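You operate a simulated robot arm through the tools that you are given. There is no shell and no other tool. Be economical: measure what you need, move in short steps, check, and stop when the job is done.

Carry out the task below with a simulated two-armed robot. There is one attempt and no reset: what you move stays moved.

Task
Pick up the teal dabber with one hand, pass it to the other hand and put it on the top by the brush holder.

The check looks at the end state, three seconds after you hand in, the way a careful person would. Anything else that was tipped, shoved, dropped, spilled or broken makes it a failure.

Robot
Two 7-joint arms with two-finger parallel grippers on one trunk, on a base that drives. Base frame: it is fixed to the floor where the robot stands at the start and does not move with it; the origin is under the middle of the robot, x ahead of it, y to its left, z up. Readings come in cm, degrees, newtons and seconds.
The left shoulder is at the start at [5, 17.7, 105.4], the right one opposite. With the tool pointing down near the work surface each hand reaches from about 22 to 70 cm from the robot's upright axis, wherever it stands, measured 20 degrees to its own side. Places, roughly: top by the brush holder (15x12 cm) [72, 142, 78]. Payload 3.43 kg a hand.
Tool frame (each hand has its own): the origin (TCP) lies between the finger pads and is the grasp point; the fingertips stand 3.4 cm ahead of it; z points along the fingers, y is the line along which they close. Largest opening 12.8 cm; finger width 2.4, thickness 1.2; the body of the gripper, 4.8 by 13 cm, starts 9.6 cm behind the TCP.
Orientation is that of the tool frame in the base frame, as [roll, pitch, yaw] about the fixed x, y, z axes, in that order (R = Rz(yaw) Ry(pitch) Rx(roll)). With the fingers straight down and closing along the base's y, the tool's x points along the base's -x, its y along +y and its z along -z.

Tools
- The arms move only by the tool send_rows. It takes "left_commands", "right_commands" or both (then of equal length, played together; a hand with none holds still); each is one flat list of numbers, 7 for each row, row after row: the shift along the tool's x, y, z in units of 40 mm (1.0 is 40 mm), then the turn, a rotation vector about the tool's x, y, z in units of 4 degrees (1.0 is 4 degrees), then the gripper command, from -1 (fully open) to 1 (shut), values between in proportion. In form: [tx, ty, tz, ax, ay, az, grip, tx, ty, tz, ax, ay, az, grip, ...]. A call has 1 to 10 rows; each row shifts and turns the commanded pose from where the row before left it, along the tool's axes as they then stand. A call with a number of a shift or a turn outside -1 to 1 is refused whole. A row lasts 0.2 s, in which the tool goes at most 5 cm and 8.6 degrees; a call with a longer step from one row to the next is refused whole, and so is a gripper value outside its range. A pose out of reach is approached as far as the arm can. The call stops where the force on the tool passes 40 N (or 10 N more than at its start, if that is more) or the arm is blocked; 0.2 s more then pass. Each finger travels about 10.8 cm/s and halts on what it meets, pressing with about 27 N; the grip force reading is that of the motor and also rises with nothing between the fingers. The clock runs only during rows and for 0.2 s after the last one: add rows that do not move to give the fingers time. The reply holds the time, the measured pose of the TCP, the force on the tool along the base axes, the opening and the grip force, in the units named above and with some noise, with the torque about the TCP (base axes, N m) and any sound that the robot's microphone picked up.
- Cameras (640 x 400 px; columns grow to the right, rows downward): "scene" is now at [14.62, 4.87, 121.87]; the picture's right is [0.52, -0.85, 0.00], its down [-0.46, -0.28, -0.84] and it looks along [0.72, 0.44, -0.54] (base axes); focal length 267 px, centre (320, 200). "left" rides on the left gripper at [7.6, 1.1, -16] in its tool frame; the picture's right is [-0.15, 0.99, 0.00], its down [-0.88, -0.13, -0.46] and it looks along [-0.45, -0.07, 0.89] (tool axes); focal length 234 px, centre (320, 200). "right" rides on the right gripper at [7.6, -1.1, -16] in its tool frame; the picture's right is [0.15, 0.99, 0.00], its down [-0.88, 0.13, -0.46] and it looks along [-0.45, 0.07, 0.89] (tool axes); focal length 234 px, centre (320, 200). There is no depth. A picture from a camera that has moved, and an enlarged one, comes with that camera's place and axes in the base frame and with its lens.
- camera(camera): a new picture of that camera. It takes no simulated time.
- move_column(by): slides the trunk up (or, below 0, down) by that many cm; the arms and the scene camera ride with it, the base frame stays. It gives what a move gives, with no picture.
- base_move(legs): drives the robot by 1 to 6 legs, each [ahead, turn to the left] in cm and degrees, along the robot's own axes; the way and the turn of a leg run together, so that a leg with both is an arc; at most 150 cm and 180 degrees a leg. The arms and the cameras ride along, it lands a little off, and it stops where it bumps. It gives what a move gives.
- turn_head(pan, tilt): turns the head with the scene camera to pan (to the left, within 80 degrees either way) and tilt (down, from -29 to 69), counted from straight ahead of the robot. It gives what a move gives.
- inspect(camera, box): a new picture of the part [left, top, right, bottom] of that camera's present view, enlarged. It takes no simulated time.
- job_done(): hands the job in; it is judged then, once.

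Work in short steps. Places have to be worked out from the pictures, the camera data and where the tool is seen: move nearer, look again, correct. Check each grasp and each placing, and mend what went wrong. You have 120 turns and 100 pictures in all, those below and enlarged ones among them. Open the grippers and draw the arms clear of the work before you hand the job in, unless the task says otherwise; then end with one line.

The tools are called as name(argument=value, ...) on one line, values as JSON. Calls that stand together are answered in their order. send_rows: Moves the arms, as the interface text tells. Its arguments: {"type":"object","properties":{"left_commands":{"type":"array"},"right_commands":{"type":"array"}},"required":[]} The other tools are called the same way: move_column (by) slides the trunk up or down; base_move (legs) drives the base; turn_head (pan, tilt) turns the head that bears the scene camera; camera (camera) takes a picture; inspect (camera, box) takes an enlarged picture of a part of a camera's view; job_done () hands the job in.

At the start:

```text
t: 0.0
left_position: [31.61, 40.44, 106.23]
left_ee_rot: [179.9, 0.0, -180.0]
left_force: [0.0, 1.7, 0.0]
left_ft_torque: [0.02, -0.01, -0.02]
left_finger_gap: 12.79
left_gripper_force: 0.0
right_position: [43.91, 2.87, 107.87]
right_ee_rot: [-179.9, 0.0, 180.0]
right_force: [0.4, -0.6, 0.9]
right_ft_torque: [0.01, 0.01, 0.0]
right_finger_gap: 12.79
right_gripper_force: 0.0
trunk travel left (down, up): [-22.5, 17.6]
robot x, y, heading: [0.3, -0.03, -0.1]
head pan, tilt: [31.5, 32.6]
```

scene: 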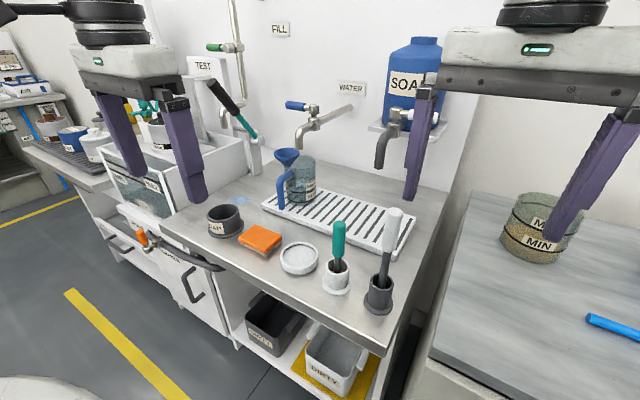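
right: 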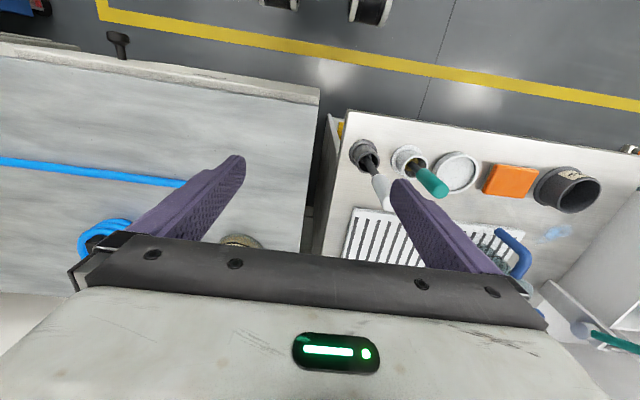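
left: 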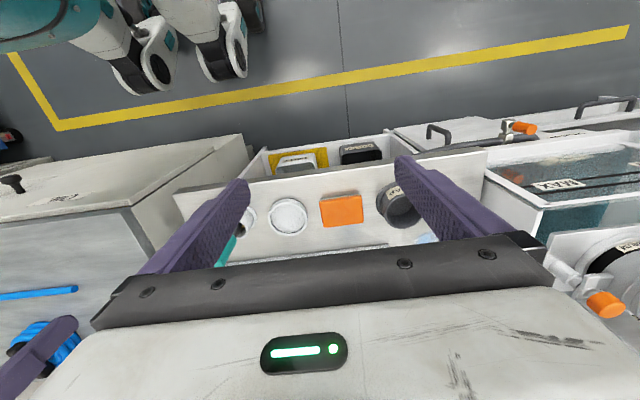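

The teal-handled tool seems to stand in a white pot on the near edge of the bench. I take a closer look at it and at the place far to the left.

inspect(camera="scene", box=[240, 180, 440, 330])

turn_head(pan=65, tilt=25)

camera(camera="scene")

```text
2.67 times, centred on (340, 255) of scene
camera zoom: at [14.62, 4.87, 121.87], right [0.52, -0.85, 0.0], down [-0.46, -0.28, -0.84], along [0.72, 0.44, -0.54], focal length 712 px, centre (267, 53)
```

zoom: 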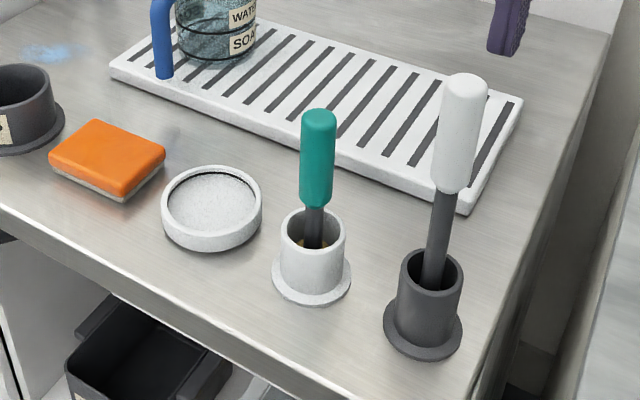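

```text
t: 1.0
left_position: [31.64, 40.52, 106.3]
left_ee_rot: [180.0, 0.0, 179.9]
left_force: [-0.1, 0.1, 0.7]
left_ft_torque: [0.0, 0.0, -0.01]
left_finger_gap: 12.8
left_gripper_force: 0.1
right_position: [43.87, 2.79, 107.89]
right_ee_rot: [-180.0, 0.0, -180.0]
right_force: [-0.3, 0.0, -0.3]
right_ft_torque: [0.0, -0.02, -0.01]
right_finger_gap: 12.78
right_gripper_force: 0.1
trunk travel left (down, up): [-22.5, 17.6]
robot x, y, heading: [-0.16, 0.01, 0.1]
head pan, tilt: [65.0, 25.0]
```

```text
95 pictures are left
camera scene: at [10.91, 8.56, 123.08], right [0.91, -0.42, 0.0], down [-0.18, -0.38, -0.91], along [0.38, 0.82, -0.42], focal length 267 px, centre (320, 200)
```

scene: 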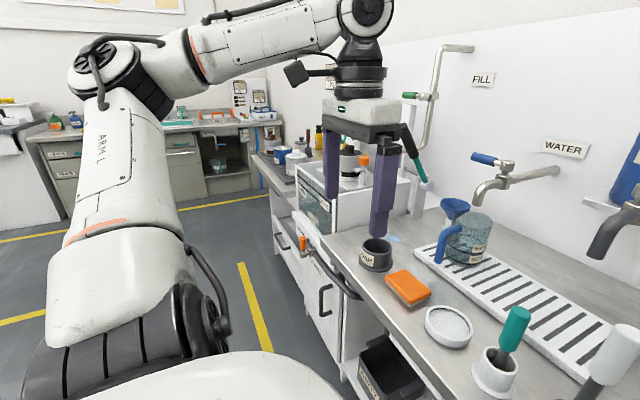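

The place [72,142] projects near pixel (319,163). I enlarge that region.

inspect(camera="scene", box=[230, 90, 430, 215])

inspect(camera="scene", box=[20, 80, 290, 220])

```text
3.20 times, centred on (330, 152) of scene
camera zoom: at [10.91, 8.56, 123.08], right [0.91, -0.42, 0.0], down [-0.18, -0.38, -0.91], along [0.38, 0.82, -0.42], focal length 854 px, centre (288, 352)
```

zoom: 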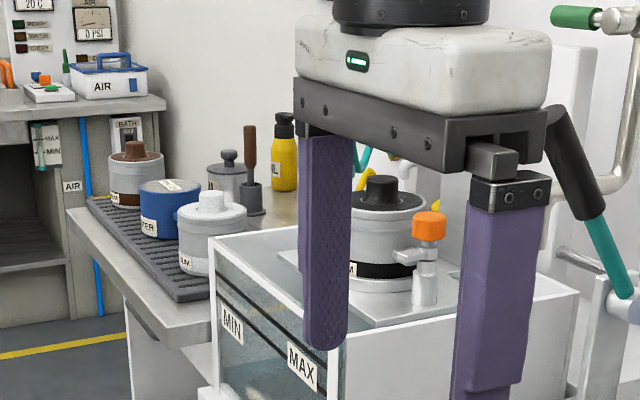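

```text
2.37 times, centred on (155, 150) of scene
camera zoom: at [10.91, 8.56, 123.08], right [0.91, -0.42, 0.0], down [-0.18, -0.38, -0.91], along [0.38, 0.82, -0.42], focal length 633 px, centre (711, 318)
```

zoom: 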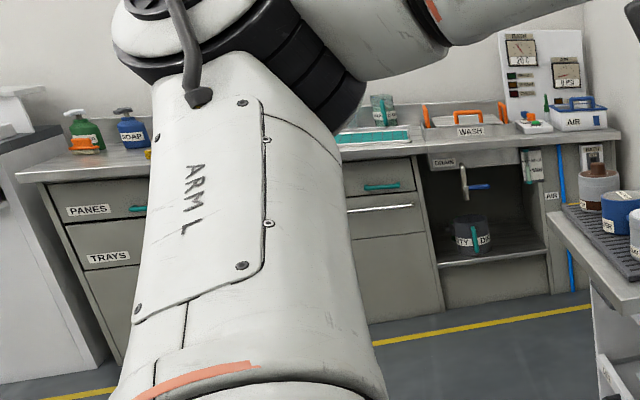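

The dabber stands in the white pot at about (47, 21), with its handle running from z ≈ 87 to 94. The brush holder is the dark one on the far counter. I plan to take the dabber with the left hand, closing along x to stay off the white brush, so I turn the left tool first and move the right hand aside.

send_rows(left_commands=[0, 0, 0, 0, 0, 1, -1, 0, 0, 0, 0, 0, 1, -1, 0, 0, 0, 0, 0, 1, -1, 0, 0, 0, 0, 0, 1, -1, 0, 0, 0, 0, 0, 1, -1, 0, 0, 0, 0, 0, 1, -1, 0, 0, 0, 0, 0, 1, -1, 0, 0, 0, 0, 0, 1, -1, 0, 0, 0, 0, 0, 1, -1, 0, 0, 0, 0, 0, 1, -1], right_commands=[0, -1, 0, 0, 0, 0, -1, 0, -1, 0, 0, 0, 0, -1, 0, -1, 0, 0, 0, 0, -1, 0, -1, 0, 0, 0, 0, -1, 0, 0, 0, 0, 0, 0, -1, 0, 0, 0, 0, 0, 0, -1, 0, 0, 0, 0, 0, 0, -1, 0, 0, 0, 0, 0, 0, -1, 0, 0, 0, 0, 0, 0, -1, 0, 0, 0, 0, 0, 0, -1])

send_rows(left_commands=[0, 0, 0, 0, 0, 1, -1, 0, 0, 0, 0, 0, 1, -1, 0, 0, 0, 0, 0, 1, -1, 0, 0, 0, 0, 0, 1, -1, 0, 0, 0, 0, 0, 1, -1, 0, 0, 0, 0, 0, 1, -1, 0, 0, 0, 0, 0, 1, -1, 0, 0, 0, 0, 0, 1, -1, 0, 0, 0, 0, 0, 1, -1, 0, 0, 0, 0, 0, 1, -1])

```text
t: 3.2
left_position: [31.54, 40.56, 106.35]
left_ee_rot: [179.9, 0.0, 140.0]
left_force: [-0.1, -0.5, -0.1]
left_ft_torque: [-0.05, -0.01, 0.0]
left_finger_gap: 12.8
left_gripper_force: 0.0
right_position: [44.03, -13.05, 107.6]
right_ee_rot: [-180.0, 0.0, -180.0]
right_force: [-0.2, -0.7, -0.5]
right_ft_torque: [-0.01, 0.0, 0.02]
right_finger_gap: 12.78
right_gripper_force: 0.0
trunk travel left (down, up): [-22.5, 17.6]
robot x, y, heading: [0.05, -0.17, 0.2]
head pan, tilt: [65.0, 25.0]
```

```text
t: 5.4
left_position: [31.51, 40.5, 106.33]
left_ee_rot: [-179.9, 0.0, 99.9]
left_force: [0.3, -0.3, 0.5]
left_ft_torque: [-0.02, 0.0, 0.0]
left_finger_gap: 12.8
left_gripper_force: 0.0
right_position: [43.92, -13.22, 107.81]
right_ee_rot: [179.9, 0.0, -180.0]
right_force: [0.1, -0.7, -0.4]
right_ft_torque: [0.01, 0.03, 0.03]
right_finger_gap: 12.79
right_gripper_force: 0.0
trunk travel left (down, up): [-22.5, 17.6]
robot x, y, heading: [0.2, 0.21, -0.3]
head pan, tilt: [65.0, 25.0]
```

The turn works. I finish it and carry the left hand over the dabber, staying high, then look from above with the left camera and the head.

send_rows(left_commands=[0, 0, 0, 0, 0, 1, -1, 0, 0, 0, 0, 0, 1, -1, 0, 0, 0, 0, 0, 0.5, -1, -0.81, 0.64, 0, 0, 0, 0, -1, -0.81, 0.64, 0, 0, 0, 0, -1, -0.81, 0.64, 0, 0, 0, 0, -1, -0.81, 0.64, 0, 0, 0, 0, -1, -0.81, 0.64, 0, 0, 0, 0, -1, -0.81, 0.64, 0, 0, 0, 0, -1])

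turn_head(pan=25, tilt=40)

camera(camera="left")

camera(camera="scene")

```text
t: 7.4
left_position: [47.15, 21.05, 106.23]
left_ee_rot: [-180.0, 0.0, 90.0]
left_force: [-0.6, 0.6, -0.1]
left_ft_torque: [0.0, 0.03, 0.04]
left_finger_gap: 12.79
left_gripper_force: 0.1
right_position: [44.19, -13.18, 107.77]
right_ee_rot: [180.0, -0.1, -180.0]
right_force: [0.0, 1.1, 0.7]
right_ft_torque: [0.0, 0.03, 0.01]
right_finger_gap: 12.82
right_gripper_force: 0.0
trunk travel left (down, up): [-22.5, 17.6]
robot x, y, heading: [-0.19, -0.02, -0.1]
head pan, tilt: [65.0, 25.0]
```

```text
t: 8.5
left_position: [46.92, 21.21, 106.32]
left_ee_rot: [179.9, 0.0, 90.0]
left_force: [0.1, 0.5, -0.3]
left_ft_torque: [0.0, 0.03, -0.01]
left_finger_gap: 12.77
left_gripper_force: 0.1
right_position: [44.03, -13.1, 107.7]
right_ee_rot: [179.9, 0.1, 180.0]
right_force: [-0.8, 0.7, -0.1]
right_ft_torque: [-0.04, 0.01, 0.0]
right_finger_gap: 12.81
right_gripper_force: 0.0
trunk travel left (down, up): [-22.5, 17.6]
robot x, y, heading: [0.1, 0.11, -0.1]
head pan, tilt: [25.0, 40.0]
```

```text
92 pictures are left
camera left: at [48.0, 28.74, 122.31], right [0.99, -0.15, 0.0], down [-0.13, -0.88, 0.46], along [-0.07, -0.45, -0.89], focal length 234 px, centre (320, 200)
```

left: 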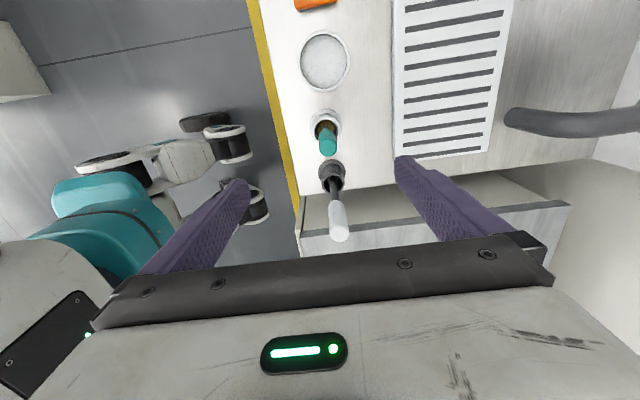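

```text
91 pictures are left
camera scene: at [14.71, 3.81, 120.75], right [0.42, -0.91, 0.0], down [-0.58, -0.27, -0.77], along [0.69, 0.32, -0.64], focal length 267 px, centre (320, 200)
```

scene: 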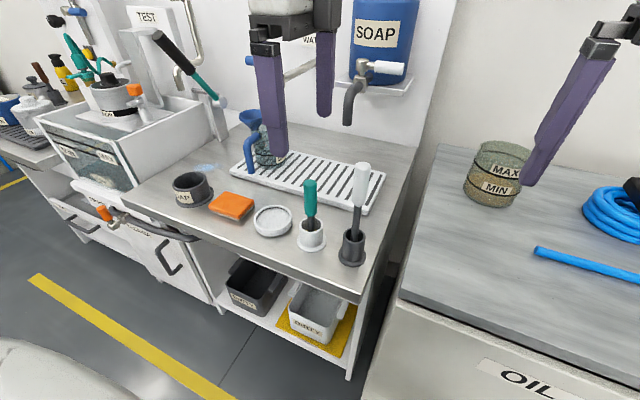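

Triangulating, the handle top is at about (47.7, 21.3, 93.3). I correct sideways and lower part of the way, then check again.

send_rows(left_commands=[0.05, 0.17, 0, 0, 0, 0, -0.4, 0, 0, 0.7, 0, 0, 0, -0.4, 0, 0, 0.7, 0, 0, 0, -0.4, 0, 0, 0.6, 0, 0, 0, -0.4])

inspect(camera="left", box=[200, 80, 440, 230])

inspect(camera="scene", box=[220, 120, 420, 280])

```text
t: 9.5
left_position: [47.52, 21.38, 98.23]
left_ee_rot: [180.0, 0.0, 90.1]
left_force: [0.2, -0.2, 0.1]
left_ft_torque: [-0.02, 0.03, 0.02]
left_finger_gap: 8.97
left_gripper_force: 0.1
right_position: [43.93, -13.23, 107.74]
right_ee_rot: [180.0, 0.0, 180.0]
right_force: [-0.9, -0.5, 0.1]
right_ft_torque: [0.0, 0.02, -0.01]
right_finger_gap: 12.78
right_gripper_force: 0.0
trunk travel left (down, up): [-22.5, 17.6]
robot x, y, heading: [-0.16, -0.37, -0.3]
head pan, tilt: [25.0, 40.0]
```

```text
2.67 times, centred on (320, 155) of left
camera zoom: at [48.6, 28.94, 114.22], right [0.99, -0.15, 0.0], down [-0.13, -0.88, 0.46], along [-0.07, -0.45, -0.89], focal length 624 px, centre (320, 320)
```

zoom: 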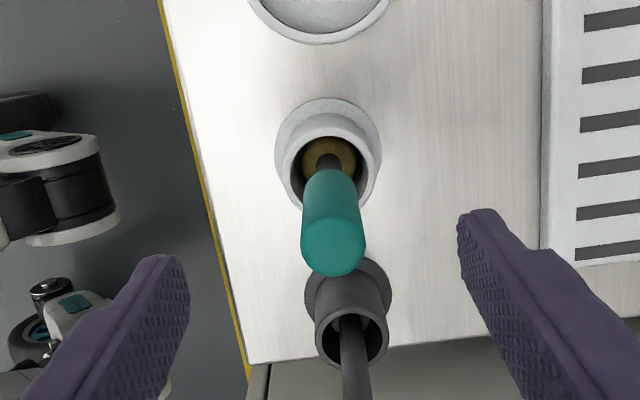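

```text
2.50 times, centred on (320, 200) of scene
camera zoom: at [14.73, 3.81, 120.74], right [0.42, -0.91, 0.0], down [-0.58, -0.27, -0.77], along [0.69, 0.32, -0.64], focal length 667 px, centre (320, 200)
```

zoom: 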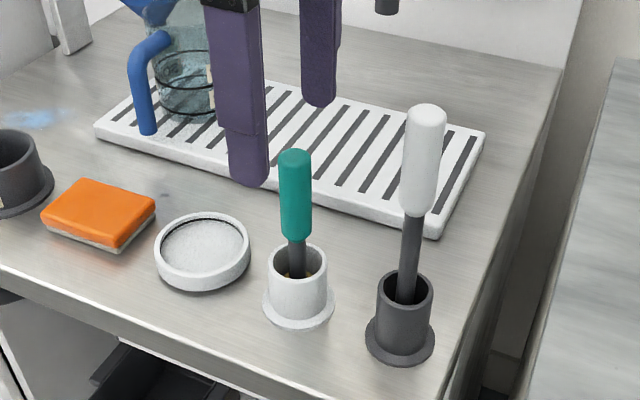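

The handle top is at about (47.9, 21.2, 93.4). I shift 0.4 cm in x, lower to TCP z ≈ 93.3 and close.

send_rows(left_commands=[-0.04, 0.1, 0.6, 0, 0, 0, -0.4, 0, 0, 0.63, 0, 0, 0, -0.4, 0, 0, 0, 0, 0, 0, 0.2, 0, 0, 0, 0, 0, 0, 1, 0, 0, 0, 0, 0, 0, 1, 0, 0, 0, 0, 0, 0, 1, 0, 0, 0, 0, 0, 0, 1])

inspect(camera="scene", box=[220, 120, 420, 280])

```text
t: 11.1
left_position: [47.9, 21.18, 93.35]
left_ee_rot: [180.0, 0.0, 90.0]
left_force: [-0.1, -0.5, -0.6]
left_ft_torque: [0.04, -0.04, 0.03]
left_finger_gap: 2.27
left_gripper_force: 27.0
right_position: [44.0, -13.15, 107.69]
right_ee_rot: [180.0, 0.0, -180.0]
right_force: [0.2, 0.6, 0.4]
right_ft_torque: [0.0, -0.01, -0.02]
right_finger_gap: 12.81
right_gripper_force: 0.0
trunk travel left (down, up): [-22.5, 17.6]
robot x, y, heading: [-0.28, 0.06, -0.2]
head pan, tilt: [25.0, 40.0]
```

```text
2.50 times, centred on (320, 200) of scene
camera zoom: at [14.72, 3.8, 120.74], right [0.42, -0.91, 0.0], down [-0.58, -0.27, -0.77], along [0.69, 0.32, -0.64], focal length 667 px, centre (320, 200)
```

zoom: 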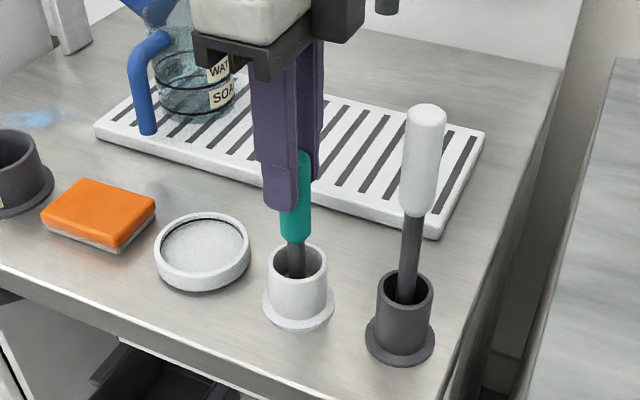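

The grip is firm, with a gap of 2.27 and 27 N. I lift slowly and straight up.

send_rows(left_commands=[0, 0, -0.3, 0, 0, 0, 1, 0, 0, -0.4, 0, 0, 0, 1, 0, 0, -0.4, 0, 0, 0, 1, 0, 0, -0.5, 0, 0, 0, 1, 0, 0, -0.5, 0, 0, 0, 1, 0, 0, -0.5, 0, 0, 0, 1, 0, 0, -0.5, 0, 0, 0, 1, 0, 0, -0.5, 0, 0, 0, 1])

camera(camera="scene")

```text
t: 12.9
left_position: [47.8, 21.13, 107.81]
left_ee_rot: [180.0, 0.1, 90.1]
left_force: [-0.4, -0.1, -0.6]
left_ft_torque: [0.0, -0.01, 0.04]
left_finger_gap: 2.24
left_gripper_force: 27.0
right_position: [43.98, -13.21, 107.75]
right_ee_rot: [179.9, -0.1, -180.0]
right_force: [-0.1, 0.3, -0.6]
right_ft_torque: [-0.03, -0.01, -0.02]
right_finger_gap: 12.81
right_gripper_force: 0.1
trunk travel left (down, up): [-22.5, 17.6]
robot x, y, heading: [-0.16, 0.17, 0.3]
head pan, tilt: [25.0, 40.0]
```

```text
87 pictures are left
camera scene: at [14.73, 3.81, 120.74], right [0.42, -0.91, 0.0], down [-0.58, -0.27, -0.77], along [0.69, 0.32, -0.64], focal length 267 px, centre (320, 200)
```

scene: 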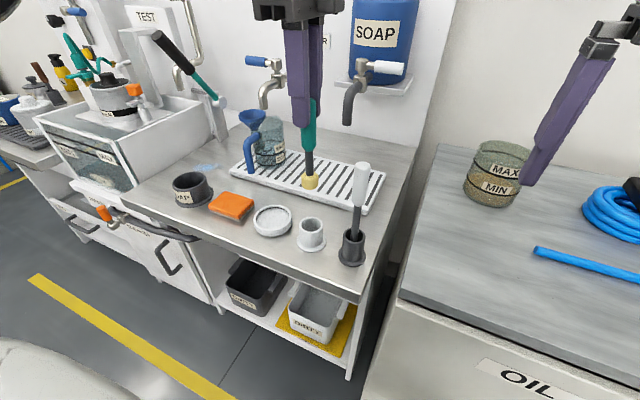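

The dabber came out cleanly and the pot stayed put. It is about 14 cm long with a yellow tip. I raise and draw back, then tilt the left tool so the dabber points to the right (-y) for the handover.

send_rows(left_commands=[0, -0.5, -0.7, 0, 0, 0, 1, 0, -0.5, -0.7, 0, 0, 0, 1, 0, -0.5, -0.7, 0, 0, 0, 1, 0, 0, 0, 0, -1, 0, 1, 0, 0, 0, 0, -1, 0, 1, 0, 0, 0, 0, -1, 0, 1, 0, 0, 0, 0, -1, 0, 1, 0, 0, 0, 0, -1, 0, 1, 0, 0, 0, 0, -1, 0, 1, 0, 0, 0, 0, -1, 0, 1])

send_rows(left_commands=[0, 0, 0, 0, -1, 0, 1, 0, 0, 0, 0, -1, 0, 1, 0, 0, 0, 0, -1, 0, 1, 0, 0, 0, 0, -1, 0, 1, 0, 0, 0, 0, -1, 0, 1, 0, 0, 0, 0, -1, 0, 1, 0, 0, 0, 0, -1, 0, 1, 0, 0, 0, 0, -1, 0, 1])

camera(camera="scene")

```text
t: 15.1
left_position: [41.96, 21.13, 116.24]
left_ee_rot: [179.9, 28.1, 90.0]
left_force: [0.1, -0.3, -1.2]
left_ft_torque: [-0.01, 0.0, -0.02]
left_finger_gap: 2.23
left_gripper_force: 26.9
right_position: [43.99, -13.15, 107.72]
right_ee_rot: [179.9, 0.0, 180.0]
right_force: [0.2, -0.1, 0.2]
right_ft_torque: [-0.01, -0.02, 0.0]
right_finger_gap: 12.78
right_gripper_force: 0.1
trunk travel left (down, up): [-22.5, 17.6]
robot x, y, heading: [-0.14, -0.23, 0.4]
head pan, tilt: [25.0, 40.0]
```

```text
t: 16.9
left_position: [41.95, 21.22, 116.24]
left_ee_rot: [180.0, 60.1, 90.0]
left_force: [0.4, 0.4, -1.1]
left_ft_torque: [0.05, 0.0, 0.0]
left_finger_gap: 2.24
left_gripper_force: 27.3
right_position: [44.01, -13.08, 107.78]
right_ee_rot: [-180.0, -0.1, 180.0]
right_force: [-0.3, -0.1, 0.3]
right_ft_torque: [-0.01, 0.01, -0.01]
right_finger_gap: 12.82
right_gripper_force: 0.1
trunk travel left (down, up): [-22.5, 17.6]
robot x, y, heading: [0.24, -0.08, 0.1]
head pan, tilt: [25.0, 40.0]
```

```text
86 pictures are left
camera scene: at [14.72, 3.82, 120.74], right [0.42, -0.91, 0.0], down [-0.58, -0.27, -0.77], along [0.69, 0.32, -0.64], focal length 267 px, centre (320, 200)
```

scene: 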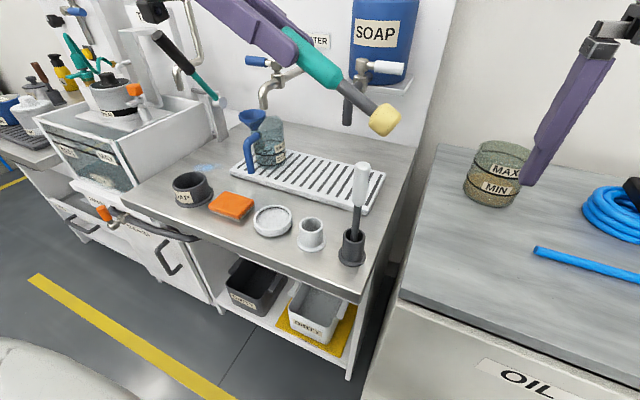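

The tilt is going well. I finish the left tilt while the right hand rises and turns its fingers to close along x.

send_rows(left_commands=[0, 0, 0, 0, -1, 0, 1, 0, 0, 0, 0, -1, 0, 1, 0, 0, 0, 0, -1, 0, 1, 0, 0, 0, 0, -1, 0, 1, 0, 0, 0, 0, -1, 0, 1, 0, 0, 0, 0, -1, 0, 1, 0, 0, 0, 0, -1, 0, 1, 0, 0, 0, 0, -0.5, 0, 1, 0, 0, 0, 0, 0, 0, 1, 0, 0, 0, 0, 0, 0, 1], right_commands=[0, 0, -0.9, 0, 0, -1, -0.6, 0, 0, -0.9, 0, 0, -1, -0.6, 0, 0, -0.9, 0, 0, -1, -0.6, 0, 0, -0.9, 0, 0, -1, -0.6, 0, 0, -0.9, 0, 0, -1, -0.6, 0, 0, 0, 0, 0, -1, -0.6, 0, 0, 0, 0, 0, -1, -0.6, 0, 0, 0, 0, 0, -1, -0.6, 0, 0, 0, 0, 0, -1, -0.6, 0, 0, 0, 0, 0, -1, -0.6])

send_rows(right_commands=[0, 0, 0, 0, 0, -1, -0.6, 0, 0, 0, 0, 0, -1, -0.6, 0, 0, 0, 0, 0, -1, -0.6, 0, 0, 0, 0, 0, -1, -0.6, 0, 0, 0, 0, 0, -1, -0.6, 0, 0, 0, 0, 0, -1, -0.6, 0, 0, 0, 0, 0, -1, -0.6, 0, 0, 0, 0, 0, -1, -0.6, 0, 0, 0, 0, 0, -1, -0.6, 0, 0, 0, 0, 0, -1, -0.6])

send_rows(right_commands=[0, 0, 0, 0, 0, -1, -0.6, 0, 0, 0, 0, 0, -1, -0.6, 0, 0, 0, 0, 0, -0.5, -0.6])

turn_head(pan=15, tilt=10)

camera(camera="scene")

camera(camera="right")

```text
t: 19.1
left_position: [41.69, 20.82, 116.97]
left_ee_rot: [179.0, 74.3, 90.1]
left_force: [0.5, 0.1, -0.9]
left_ft_torque: [0.01, -0.01, 0.0]
left_finger_gap: 2.21
left_gripper_force: 27.1
left hand out of reach, approached as far as the arm can: row 4, 5, 6, 7
right_position: [42.43, -12.78, 123.53]
right_ee_rot: [-180.0, 0.0, -139.9]
right_force: [0.5, 0.7, 0.3]
right_ft_torque: [0.01, 0.0, 0.0]
right_finger_gap: 10.25
right_gripper_force: 0.0
right hand out of reach, approached as far as the arm can: row 5
trunk travel left (down, up): [-22.5, 17.6]
robot x, y, heading: [-0.13, 0.04, -0.1]
head pan, tilt: [25.0, 40.0]
```

```text
t: 21.3
left_position: [41.76, 20.76, 116.93]
left_ee_rot: [179.0, 74.3, 90.1]
left_force: [0.2, -0.6, -1.6]
left_ft_torque: [0.02, -0.02, 0.03]
left_finger_gap: 2.28
left_gripper_force: 27.3
right_position: [42.4, -12.89, 123.53]
right_ee_rot: [-180.0, 0.0, -99.8]
right_force: [0.4, -0.9, -0.2]
right_ft_torque: [0.03, 0.0, -0.01]
right_finger_gap: 10.25
right_gripper_force: 0.0
trunk travel left (down, up): [-22.5, 17.6]
robot x, y, heading: [-0.14, 0.12, -0.1]
head pan, tilt: [25.0, 40.0]
```

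```text
t: 22.1
left_position: [41.7, 20.78, 117.01]
left_ee_rot: [178.9, 74.3, 90.0]
left_force: [0.1, 0.5, -0.5]
left_ft_torque: [0.04, 0.01, -0.01]
left_finger_gap: 2.25
left_gripper_force: 27.2
right_position: [42.32, -12.74, 123.38]
right_ee_rot: [180.0, 0.1, -90.0]
right_force: [0.2, -0.8, 0.2]
right_ft_torque: [0.03, -0.02, -0.03]
right_finger_gap: 10.24
right_gripper_force: 0.0
trunk travel left (down, up): [-22.5, 17.6]
robot x, y, heading: [-0.11, -0.04, -0.1]
head pan, tilt: [25.0, 40.0]
```

```text
t: 23.0
left_position: [41.73, 20.74, 116.85]
left_ee_rot: [179.0, 74.2, 90.1]
left_force: [-0.2, -0.7, 0.1]
left_ft_torque: [0.0, -0.04, -0.02]
left_finger_gap: 2.23
left_gripper_force: 27.6
right_position: [42.45, -12.78, 123.36]
right_ee_rot: [179.9, -0.1, -90.1]
right_force: [1.3, 0.1, -0.2]
right_ft_torque: [-0.03, -0.03, 0.01]
right_finger_gap: 10.23
right_gripper_force: 0.1
trunk travel left (down, up): [-22.5, 17.6]
robot x, y, heading: [0.17, 0.37, 0.1]
head pan, tilt: [15.0, 10.0]
```

```text
85 pictures are left
camera scene: at [16.0, 2.62, 125.51], right [0.26, -0.97, 0.0], down [-0.17, -0.05, -0.98], along [0.95, 0.26, -0.17], focal length 267 px, centre (320, 200)
```

scene: 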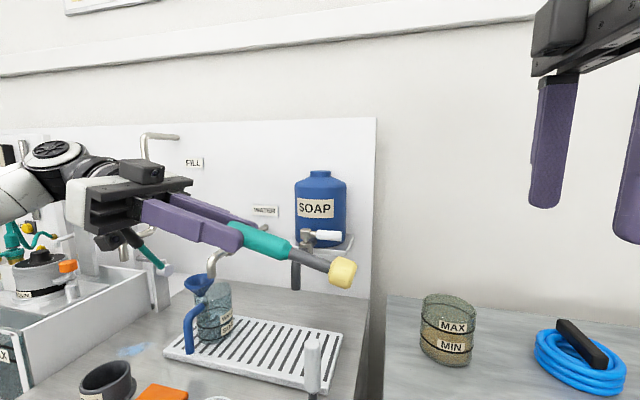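

```text
84 pictures are left
camera right: at [43.49, -20.38, 139.28], right [-0.99, -0.15, 0.0], down [-0.13, 0.88, 0.46], along [-0.07, 0.45, -0.89], focal length 234 px, centre (320, 200)
```

right: 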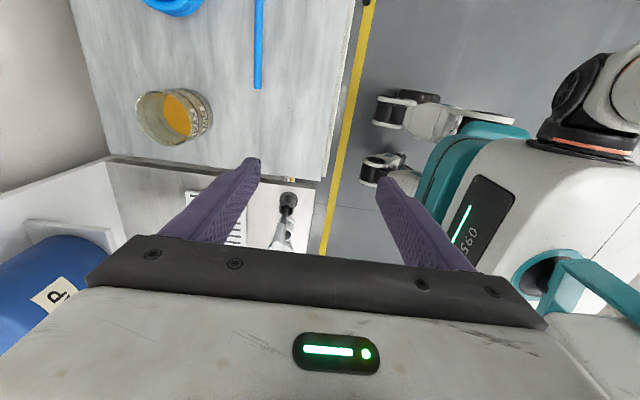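

The left hand stopped at its joint limit, with the dabber 16° below horizontal, which I can match by tilting the right tool. I bring the left hand inward and down a bit and tilt the right.

send_rows(left_commands=[0.22, 0, 0.755, 0, 0, 0, 1, 0.22, 0, 0.755, 0, 0, 0, 1, 0.22, 0, 0.755, 0, 0, 0, 1, 0, 0, 0, 0, 0, 0, 1, 0, 0, 0, 0, 0, 0, 1], right_commands=[0, 0, 0, 0, -1, 0, -0.4, 0, 0, 0, 0, -1, 0, -0.4, 0, 0, 0, 0, -1, 0, -0.4, 0, 0, 0, 0, -0.93, 0, -0.4, 0, 0, 0, 0, 0, 0, -0.4])

```text
t: 24.2
left_position: [40.72, 11.67, 113.68]
left_ee_rot: [178.6, 75.6, 89.9]
left_force: [-0.4, 0.0, -0.9]
left_ft_torque: [0.05, -0.02, -0.01]
left_finger_gap: 2.25
left_gripper_force: 26.9
left hand out of reach, approached as far as the arm can: row 1, 2, 3
right_position: [42.47, -12.76, 123.42]
right_ee_rot: [180.0, 15.8, -90.0]
right_force: [1.0, 0.4, 0.5]
right_ft_torque: [-0.03, 0.0, -0.03]
right_finger_gap: 8.95
right_gripper_force: 0.1
trunk travel left (down, up): [-22.5, 17.6]
robot x, y, heading: [-0.1, 0.1, 0.0]
head pan, tilt: [15.0, 10.0]
```

The left is now at (40.7, 11.7, 113.7) with a 14° droop. I bring the right hand above the lower part of the handle.

send_rows(right_commands=[-0.744, 0.09, 0.345, 0, 0, 0, -0.4, -0.744, 0.09, 0.345, 0, 0, 0, -0.4, -0.744, 0.09, 0.345, 0, 0, 0, -0.4, -0.744, 0.09, 0.345, 0, 0, 0, -0.4, -0.744, 0.09, 0.345, 0, 0, 0, -0.4])

camera(camera="right")

camera(camera="scene")

```text
t: 25.4
left_position: [40.58, 11.68, 113.75]
left_ee_rot: [178.4, 75.6, 89.9]
left_force: [0.1, 0.0, -0.5]
left_ft_torque: [0.05, -0.01, 0.0]
left_finger_gap: 2.25
left_gripper_force: 26.9
right_position: [40.76, 3.66, 120.7]
right_ee_rot: [-180.0, 15.6, -90.0]
right_force: [0.1, -0.4, 0.2]
right_ft_torque: [-0.02, -0.01, 0.0]
right_finger_gap: 8.96
right_gripper_force: 0.1
trunk travel left (down, up): [-22.5, 17.6]
robot x, y, heading: [-0.12, -0.13, 0.2]
head pan, tilt: [15.0, 10.0]
```

```text
83 pictures are left
camera right: at [41.83, -8.04, 133.93], right [-0.99, -0.14, -0.04], down [-0.13, 0.72, 0.68], along [-0.07, 0.68, -0.73], focal length 234 px, centre (320, 200)
```

right: 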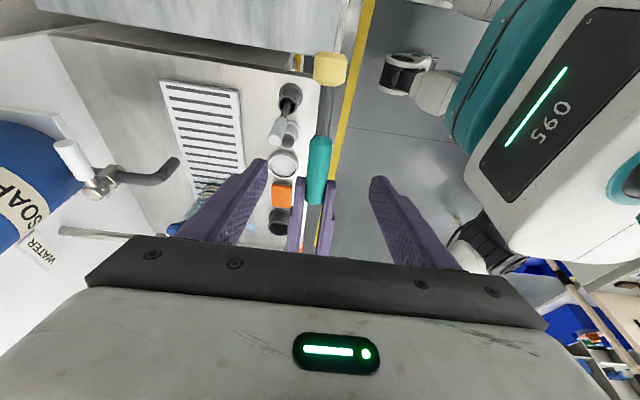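

```text
82 pictures are left
camera scene: at [15.99, 2.67, 125.51], right [0.26, -0.97, 0.0], down [-0.17, -0.05, -0.98], along [0.95, 0.25, -0.17], focal length 267 px, centre (320, 200)
```

scene: 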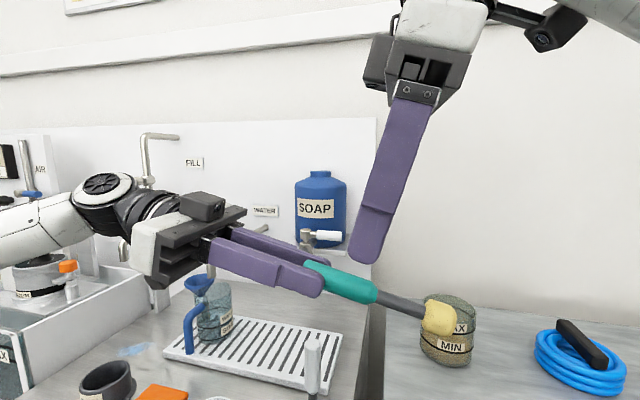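

The alignment looks right. I lower the right hand along its fingers and look before closing.

send_rows(right_commands=[0, 0, 0.6, 0, 0, 0, -0.4, 0, 0, 0.6, 0, 0, 0, -0.4, 0, 0, 0.5, 0, 0, 0, -0.4, 0, 0, 0, 0, 0, 0, -0.4])

inspect(camera="scene", box=[200, 200, 480, 375])

inspect(camera="right", box=[200, 30, 440, 260])

```text
t: 26.4
left_position: [40.8, 11.6, 113.73]
left_ee_rot: [178.4, 75.6, 89.9]
left_force: [0.0, 0.0, -0.2]
left_ft_torque: [0.05, -0.02, -0.01]
left_finger_gap: 2.26
left_gripper_force: 26.9
right_position: [40.56, 5.4, 114.14]
right_ee_rot: [-179.9, 15.7, -90.0]
right_force: [-0.5, -0.5, 0.2]
right_ft_torque: [0.03, 0.0, -0.01]
right_finger_gap: 8.95
right_gripper_force: 0.1
trunk travel left (down, up): [-22.5, 17.6]
robot x, y, heading: [-0.18, 0.29, 0.2]
head pan, tilt: [15.0, 10.0]
```

```text
2.29 times, centred on (340, 288) of scene
camera zoom: at [15.99, 2.61, 125.52], right [0.26, -0.97, 0.0], down [-0.17, -0.04, -0.98], along [0.95, 0.25, -0.17], focal length 610 px, centre (274, 0)
```

zoom: 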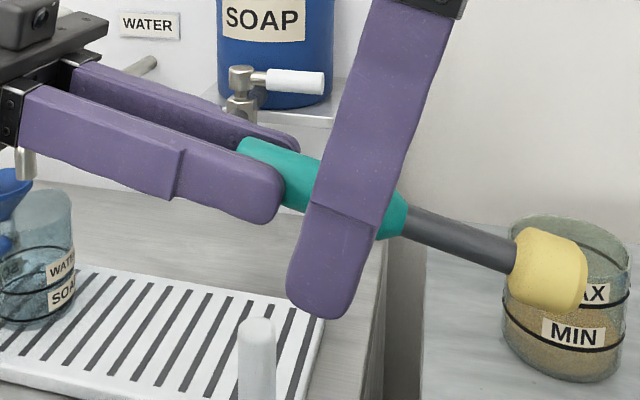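

```text
1.74 times, centred on (320, 145) of right
camera zoom: at [41.72, -6.36, 127.36], right [-0.99, -0.14, -0.04], down [-0.13, 0.72, 0.68], along [-0.07, 0.68, -0.73], focal length 407 px, centre (320, 296)
```

zoom: 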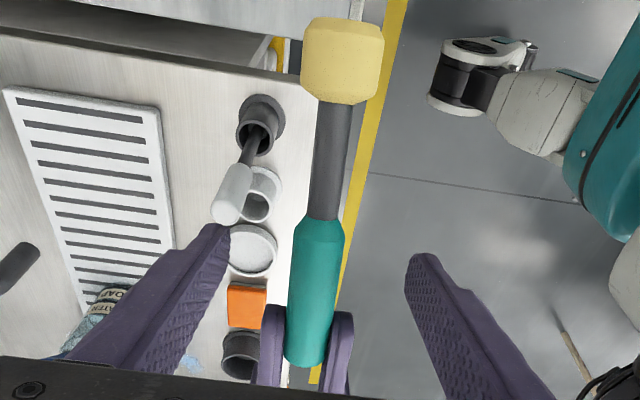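

The fingers straddle the handle without touching the left ones. I close the right hand.

send_rows(right_commands=[0, 0, 0, 0, 0, 0, 0.2, 0, 0, 0, 0, 0, 0, 0.5, 0, 0, 0, 0, 0, 0, 1, 0, 0, 0, 0, 0, 0, 1, 0, 0, 0, 0, 0, 0, 1, 0, 0, 0, 0, 0, 0, 1])

inspect(camera="scene", box=[200, 200, 480, 375])

```text
t: 27.8
left_position: [40.66, 11.58, 113.8]
left_ee_rot: [178.5, 75.6, 89.8]
left_force: [-9.4, 1.1, 1.2]
left_ft_torque: [0.0, 0.26, -0.99]
left_finger_gap: 2.29
left_gripper_force: 26.9
right_position: [40.68, 5.26, 114.2]
right_ee_rot: [180.0, 15.7, -90.1]
right_force: [9.4, -1.0, 0.0]
right_ft_torque: [-0.11, -0.31, 0.4]
right_finger_gap: 2.27
right_gripper_force: 27.2
trunk travel left (down, up): [-22.5, 17.6]
robot x, y, heading: [-0.03, -0.09, -0.0]
head pan, tilt: [15.0, 10.0]
```

```text
2.29 times, centred on (340, 288) of scene
camera zoom: at [15.99, 2.62, 125.51], right [0.26, -0.97, 0.0], down [-0.17, -0.04, -0.98], along [0.95, 0.25, -0.17], focal length 610 px, centre (274, 0)
```

zoom: 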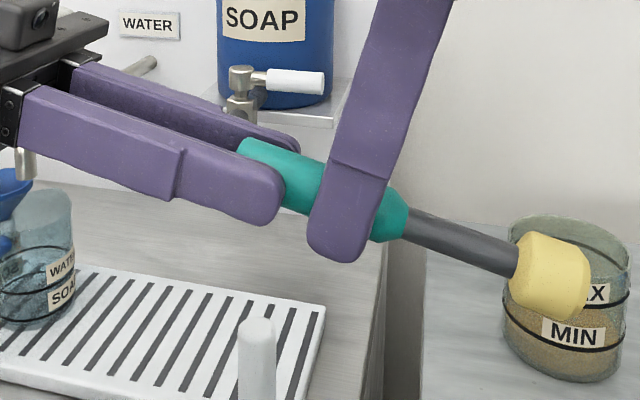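

Both hands hold it firmly. I open the left and draw it back to the left.

send_rows(left_commands=[0, 0, 0, 0, 0, 0, 0, 0, 0, 0, 0, 0, 0, -0.6, 0, 0, 0, 0, 0, 0, -0.6, 0, 0, 0, 0, 0, 0, -0.6, 0, 0, -0.5, 0, 0, 0, -0.6, 0, 0, -0.8, 0, 0, 0, -0.6, 0, 0, -0.8, 0, 0, 0, -0.6])

camera(camera="scene")

```text
t: 29.4
left_position: [39.95, 18.82, 116.87]
left_ee_rot: [178.3, 75.2, 90.0]
left_force: [-0.7, 0.7, -0.1]
left_ft_torque: [-0.02, 0.01, 0.01]
left_finger_gap: 10.23
left_gripper_force: 0.1
left hand out of reach, approached as far as the arm can: row 5, 6, 7
right_position: [40.59, 5.29, 114.21]
right_ee_rot: [179.9, 15.8, -90.0]
right_force: [0.0, -0.6, 1.1]
right_ft_torque: [-0.01, -0.03, 0.02]
right_finger_gap: 2.21
right_gripper_force: 26.8
trunk travel left (down, up): [-22.5, 17.6]
robot x, y, heading: [0.23, -0.01, 0.1]
head pan, tilt: [15.0, 10.0]
```

```text
78 pictures are left
camera scene: at [15.99, 2.64, 125.51], right [0.26, -0.97, 0.0], down [-0.17, -0.05, -0.98], along [0.95, 0.25, -0.17], focal length 267 px, centre (320, 200)
```

scene: 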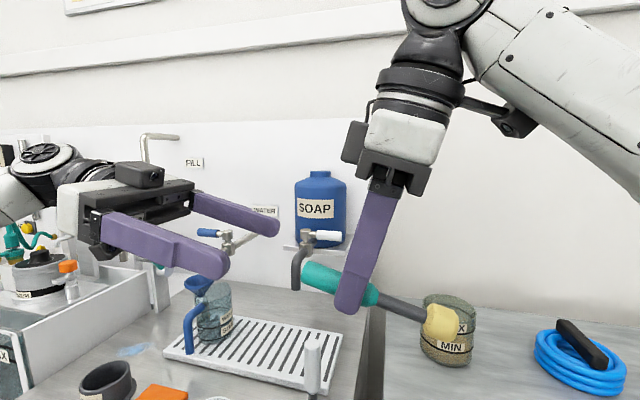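

The right hand holds the dabber. I turn the left tool back to pointing down and level the right tool, which levels the dabber.

send_rows(left_commands=[0, 0, -1, 0, 0, 0, -0.6, 0, 0, 0, 0, 1, 0, -0.6, 0, 0, 0, 0, 1, 0, -0.6, 0, 0, 0, 0, 1, 0, -0.6, 0, 0, 0, 0, 1, 0, -0.6, 0, 0, 0, 0, 1, 0, -0.6, 0, 0, 0, 0, 1, 0, -0.6, 0, 0, 0, 0, 1, 0, -0.6, 0, 0, 0, 0, 1, 0, -0.6, 0, 0, 0, 0, 1, 0, -0.6], right_commands=[0, 0, 0, 0, 0, 0, 1, 0, 0, 0, 0, 1, 0, 1, 0, 0, 0, 0, 1, 0, 1, 0, 0, 0, 0, 1, 0, 1, 0, 0, 0, 0, 0.93, 0, 1, 0, 0, 0, 0, 0, 0, 1, 0, 0, 0, 0, 0, 0, 1, 0, 0, 0, 0, 0, 0, 1, 0, 0, 0, 0, 0, 0, 1, 0, 0, 0, 0, 0, 0, 1])

send_rows(left_commands=[0, 0, 0, 0, 1, 0, -0.6, 0, 0, 0, 0, 1, 0, -0.6, 0, 0, 0, 0, 1, 0, -0.6, 0, 0, 0, 0, 1, 0, -0.6, 0, 0, 0, 0, 1, 0, -0.6, 0, 0, 0, 0, 1, 0, -0.6, 0, 0, 0, 0, 1, 0, -0.6, 0, 0, 0, 0, 1, 0, -0.6, 0, 0, 0, 0, 1, 0, -0.6, 0, 0, 0, 0, 1, 0, -0.6])

turn_head(pan=70, tilt=30)

camera(camera="scene")

```text
t: 31.6
left_position: [40.12, 22.36, 118.6]
left_ee_rot: [179.6, 40.2, 90.6]
left_force: [-0.3, -0.3, -0.7]
left_ft_torque: [-0.02, 0.03, 0.01]
left_finger_gap: 10.25
left_gripper_force: 0.0
left hand out of reach, approached as far as the arm can: row 1
right_position: [40.51, 5.18, 114.29]
right_ee_rot: [179.9, 0.1, -90.0]
right_force: [-0.3, 0.6, 0.1]
right_ft_torque: [0.04, 0.02, -0.03]
right_finger_gap: 2.18
right_gripper_force: 27.2
trunk travel left (down, up): [-22.5, 17.6]
robot x, y, heading: [0.13, 0.08, -0.1]
head pan, tilt: [15.0, 10.0]
```

```text
t: 33.8
left_position: [40.11, 22.5, 118.55]
left_ee_rot: [179.8, 0.2, 91.1]
left_force: [-0.9, 0.4, -0.7]
left_ft_torque: [-0.03, -0.03, -0.02]
left_finger_gap: 10.23
left_gripper_force: 0.0
right_position: [40.62, 5.39, 114.17]
right_ee_rot: [179.9, -0.1, -89.9]
right_force: [-0.3, 0.6, 0.3]
right_ft_torque: [0.0, 0.03, -0.03]
right_finger_gap: 2.17
right_gripper_force: 27.2
trunk travel left (down, up): [-22.5, 17.6]
robot x, y, heading: [0.05, -0.05, 0.1]
head pan, tilt: [15.0, 10.0]
```

```text
t: 35.0
left_position: [39.98, 22.52, 118.63]
left_ee_rot: [179.7, 0.4, 91.0]
left_force: [0.2, 0.3, -0.2]
left_ft_torque: [-0.02, -0.02, 0.0]
left_finger_gap: 10.24
left_gripper_force: 0.1
right_position: [40.56, 5.27, 114.28]
right_ee_rot: [-180.0, 0.0, -90.0]
right_force: [0.4, -0.1, 0.4]
right_ft_torque: [0.02, 0.03, 0.03]
right_finger_gap: 2.2
right_gripper_force: 27.2
trunk travel left (down, up): [-22.5, 17.6]
robot x, y, heading: [-0.31, -0.1, -0.0]
head pan, tilt: [70.0, 30.0]
```

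```text
77 pictures are left
camera scene: at [10.11, 8.71, 122.28], right [0.94, -0.34, 0.0], down [-0.17, -0.47, -0.87], along [0.3, 0.81, -0.5], focal length 267 px, centre (320, 200)
```

scene: 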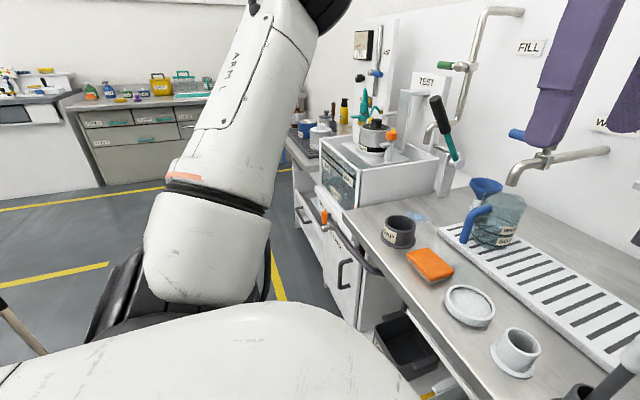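

The counters run in one line with the front edge at x ≈ 36–41, so the aisle is free. I turn left in place first and look along the aisle.

base_move(legs=[[-5, 0], [0, 90]])

turn_head(pan=0, tilt=35)

camera(camera="scene")

```text
t: 39.8
left_position: [-26.87, 40.33, 118.47]
left_ee_rot: [179.6, 0.3, -179.9]
left_force: [-0.1, 0.0, 0.4]
left_ft_torque: [-0.02, 0.01, 0.02]
left_finger_gap: 10.23
left_gripper_force: 0.1
right_position: [-9.54, 40.67, 114.22]
right_ee_rot: [179.9, 0.0, -1.0]
right_force: [0.3, 0.4, -0.6]
right_ft_torque: [0.01, 0.01, -0.01]
right_finger_gap: 2.2
right_gripper_force: 26.8
trunk travel left (down, up): [-22.5, 17.6]
robot x, y, heading: [-4.78, 0.31, 89.0]
head pan, tilt: [70.0, 30.0]
```

```text
t: 41.2
left_position: [-26.73, 40.35, 118.7]
left_ee_rot: [179.7, 0.3, -179.8]
left_force: [-0.4, -1.4, -0.2]
left_ft_torque: [-0.01, 0.02, 0.04]
left_finger_gap: 10.23
left_gripper_force: 0.0
right_position: [-9.53, 40.68, 114.21]
right_ee_rot: [180.0, 0.0, -0.9]
right_force: [0.8, -0.4, -1.0]
right_ft_torque: [0.0, 0.02, 0.05]
right_finger_gap: 2.18
right_gripper_force: 26.7
trunk travel left (down, up): [-22.5, 17.6]
robot x, y, heading: [-5.22, 0.08, 89.1]
head pan, tilt: [0.0, 35.0]
```

```text
76 pictures are left
camera scene: at [-4.7, 16.02, 121.5], right [1.0, -0.01, 0.0], down [-0.01, -0.57, -0.82], along [0.01, 0.82, -0.57], focal length 267 px, centre (320, 200)
```

scene: 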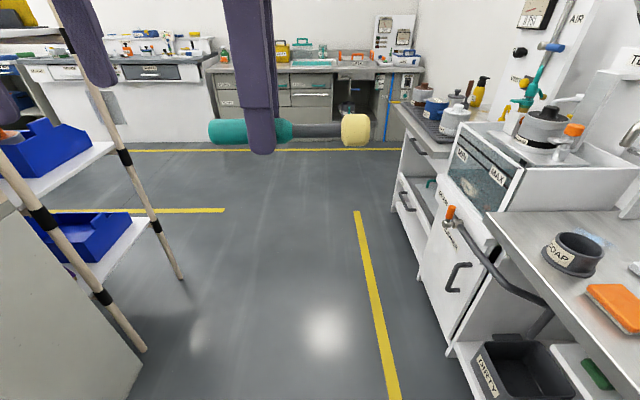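

The aisle is clear, with a shelf rack at x ≈ -83 and the counter at x > 36. I drive 150 ahead and turn back to face the counter.

base_move(legs=[[150, 0]])

base_move(legs=[[0, -89]])

turn_head(pan=-5, tilt=35)

camera(camera="scene")

```text
t: 48.6
left_position: [-24.0, 190.68, 118.62]
left_ee_rot: [179.8, 0.2, 179.9]
left_force: [-0.4, 0.1, -0.8]
left_ft_torque: [-0.02, 0.02, 0.0]
left_finger_gap: 10.24
left_gripper_force: 0.1
right_position: [-6.9, 191.08, 114.25]
right_ee_rot: [179.9, 0.0, -1.0]
right_force: [1.3, -0.1, -0.2]
right_ft_torque: [0.0, 0.01, 0.03]
right_finger_gap: 2.19
right_gripper_force: 26.6
trunk travel left (down, up): [-22.5, 17.6]
robot x, y, heading: [-2.44, 150.54, 89.2]
head pan, tilt: [0.0, 35.0]
```

```text
t: 52.9
left_position: [38.25, 171.47, 118.62]
left_ee_rot: [179.8, 0.3, 89.4]
left_force: [-0.2, 0.0, -0.1]
left_ft_torque: [0.0, -0.02, 0.02]
left_finger_gap: 10.24
left_gripper_force: 0.1
right_position: [38.44, 154.43, 114.25]
right_ee_rot: [-180.0, 0.0, -91.7]
right_force: [-0.5, 0.1, -0.1]
right_ft_torque: [0.0, 0.03, 0.01]
right_finger_gap: 2.19
right_gripper_force: 27.1
trunk travel left (down, up): [-22.5, 17.6]
robot x, y, heading: [-2.2, 150.2, -1.5]
head pan, tilt: [0.0, 35.0]
```

```text
t: 53.5
left_position: [38.24, 171.45, 118.54]
left_ee_rot: [179.7, 0.3, 89.3]
left_force: [0.2, 0.4, 0.3]
left_ft_torque: [0.01, -0.03, 0.01]
left_finger_gap: 10.24
left_gripper_force: 0.0
right_position: [38.33, 154.41, 114.25]
right_ee_rot: [-180.0, 0.0, -91.7]
right_force: [-0.1, -0.9, 0.4]
right_ft_torque: [0.04, 0.01, 0.0]
right_finger_gap: 2.17
right_gripper_force: 27.2
trunk travel left (down, up): [-22.5, 17.6]
robot x, y, heading: [-2.18, 150.45, -1.6]
head pan, tilt: [-5.0, 35.0]
```

```text
75 pictures are left
camera scene: at [13.34, 149.29, 121.5], right [-0.12, -0.99, 0.0], down [-0.57, 0.07, -0.82], along [0.81, -0.1, -0.57], focal length 267 px, centre (320, 200)
```

scene: 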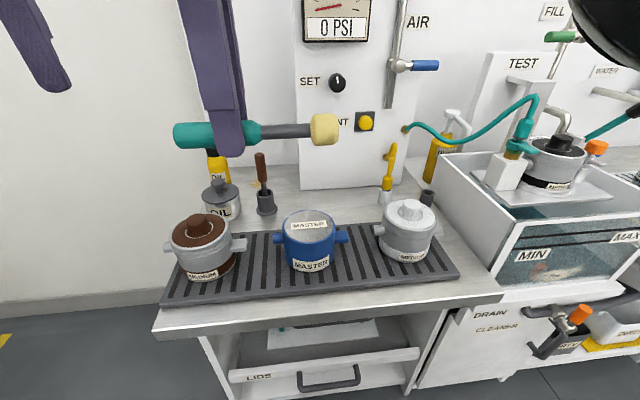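

The place projects to the free patch between the brush holder and the back panel, x 64–79 and around y = 142. I drive 12 cm closer and straighten the heading.

base_move(legs=[[12, 1.6]])

camera(camera="right")

camera(camera="left")

```text
t: 54.8
left_position: [49.48, 172.52, 118.66]
left_ee_rot: [179.8, 0.3, 90.7]
left_force: [0.1, 1.1, 0.0]
left_ft_torque: [0.02, 0.02, -0.02]
left_finger_gap: 10.24
left_gripper_force: 0.0
right_position: [50.02, 155.34, 114.28]
right_ee_rot: [179.9, 0.0, -90.1]
right_force: [0.3, -0.8, 0.0]
right_ft_torque: [0.03, 0.04, -0.02]
right_finger_gap: 2.18
right_gripper_force: 27.5
trunk travel left (down, up): [-22.5, 17.6]
robot x, y, heading: [9.27, 150.07, -0.3]
head pan, tilt: [-5.0, 35.0]
```

```text
74 pictures are left
camera right: at [51.1, 147.67, 130.09], right [-0.99, -0.14, 0.0], down [-0.13, 0.88, 0.46], along [-0.07, 0.45, -0.89], focal length 234 px, centre (320, 200)
```

right: 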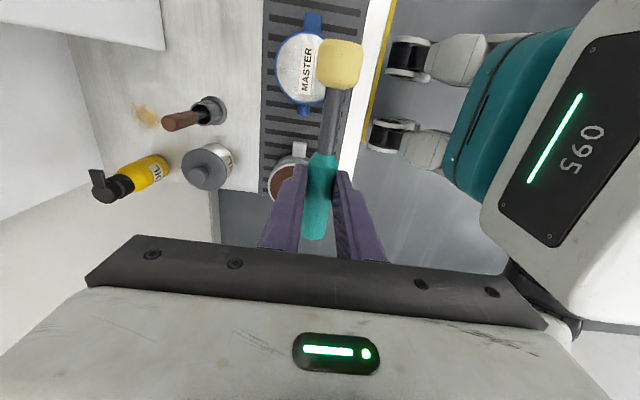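

```text
73 pictures are left
camera left: at [50.38, 180.1, 134.49], right [0.99, -0.13, 0.0], down [-0.12, -0.88, 0.46], along [-0.06, -0.46, -0.89], focal length 234 px, centre (320, 200)
```

left: 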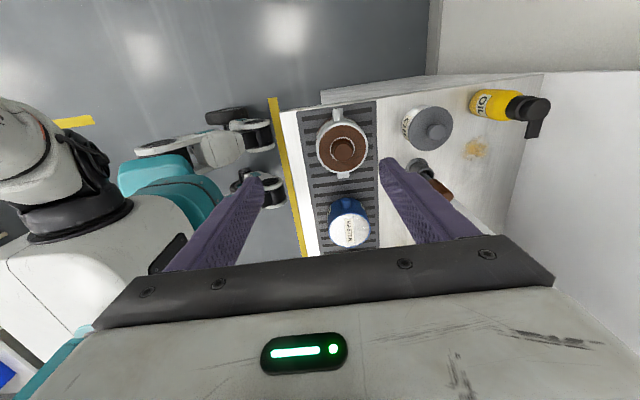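

The casters are near the counter foot, so I drive no further. I move the right hand to about (60, 142, 100), above the pots, then look again.

send_rows(right_commands=[0.67, -0.5, 0.4, 0, 0, 0, 1, 0.67, -0.5, 0.5, 0, 0, 0, 1, 0.67, -0.5, 0.8, 0, 0, 0, 1, 0.67, -0.5, 0.9, 0, 0, 0, 1, 0.67, -0.5, 0.9, 0, 0, 0, 1])

camera(camera="scene")

camera(camera="right")

```text
t: 56.0
left_position: [49.51, 172.39, 118.61]
left_ee_rot: [179.7, 0.2, 90.9]
left_force: [0.4, 0.3, -0.5]
left_ft_torque: [0.02, -0.04, 0.06]
left_finger_gap: 10.24
left_gripper_force: 0.1
right_position: [59.89, 141.43, 100.3]
right_ee_rot: [-179.9, 0.0, -90.2]
right_force: [0.2, 0.2, 0.1]
right_ft_torque: [0.02, -0.02, 0.0]
right_finger_gap: 2.17
right_gripper_force: 26.3
trunk travel left (down, up): [-22.5, 17.6]
robot x, y, heading: [9.41, 150.29, -0.2]
head pan, tilt: [-5.0, 35.0]
```

```text
72 pictures are left
camera scene: at [25.17, 149.47, 121.5], right [-0.09, -1.0, 0.0], down [-0.57, 0.05, -0.82], along [0.82, -0.07, -0.57], focal length 267 px, centre (320, 200)
```

scene: 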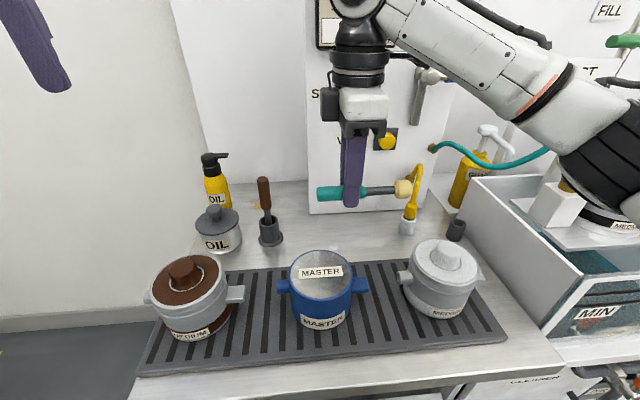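

```text
71 pictures are left
camera right: at [60.97, 133.87, 116.12], right [-0.99, -0.14, 0.0], down [-0.13, 0.88, 0.46], along [-0.06, 0.45, -0.89], focal length 234 px, centre (320, 200)
```

right: 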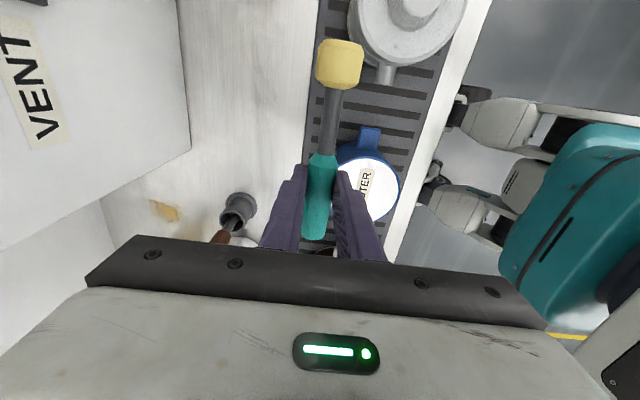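

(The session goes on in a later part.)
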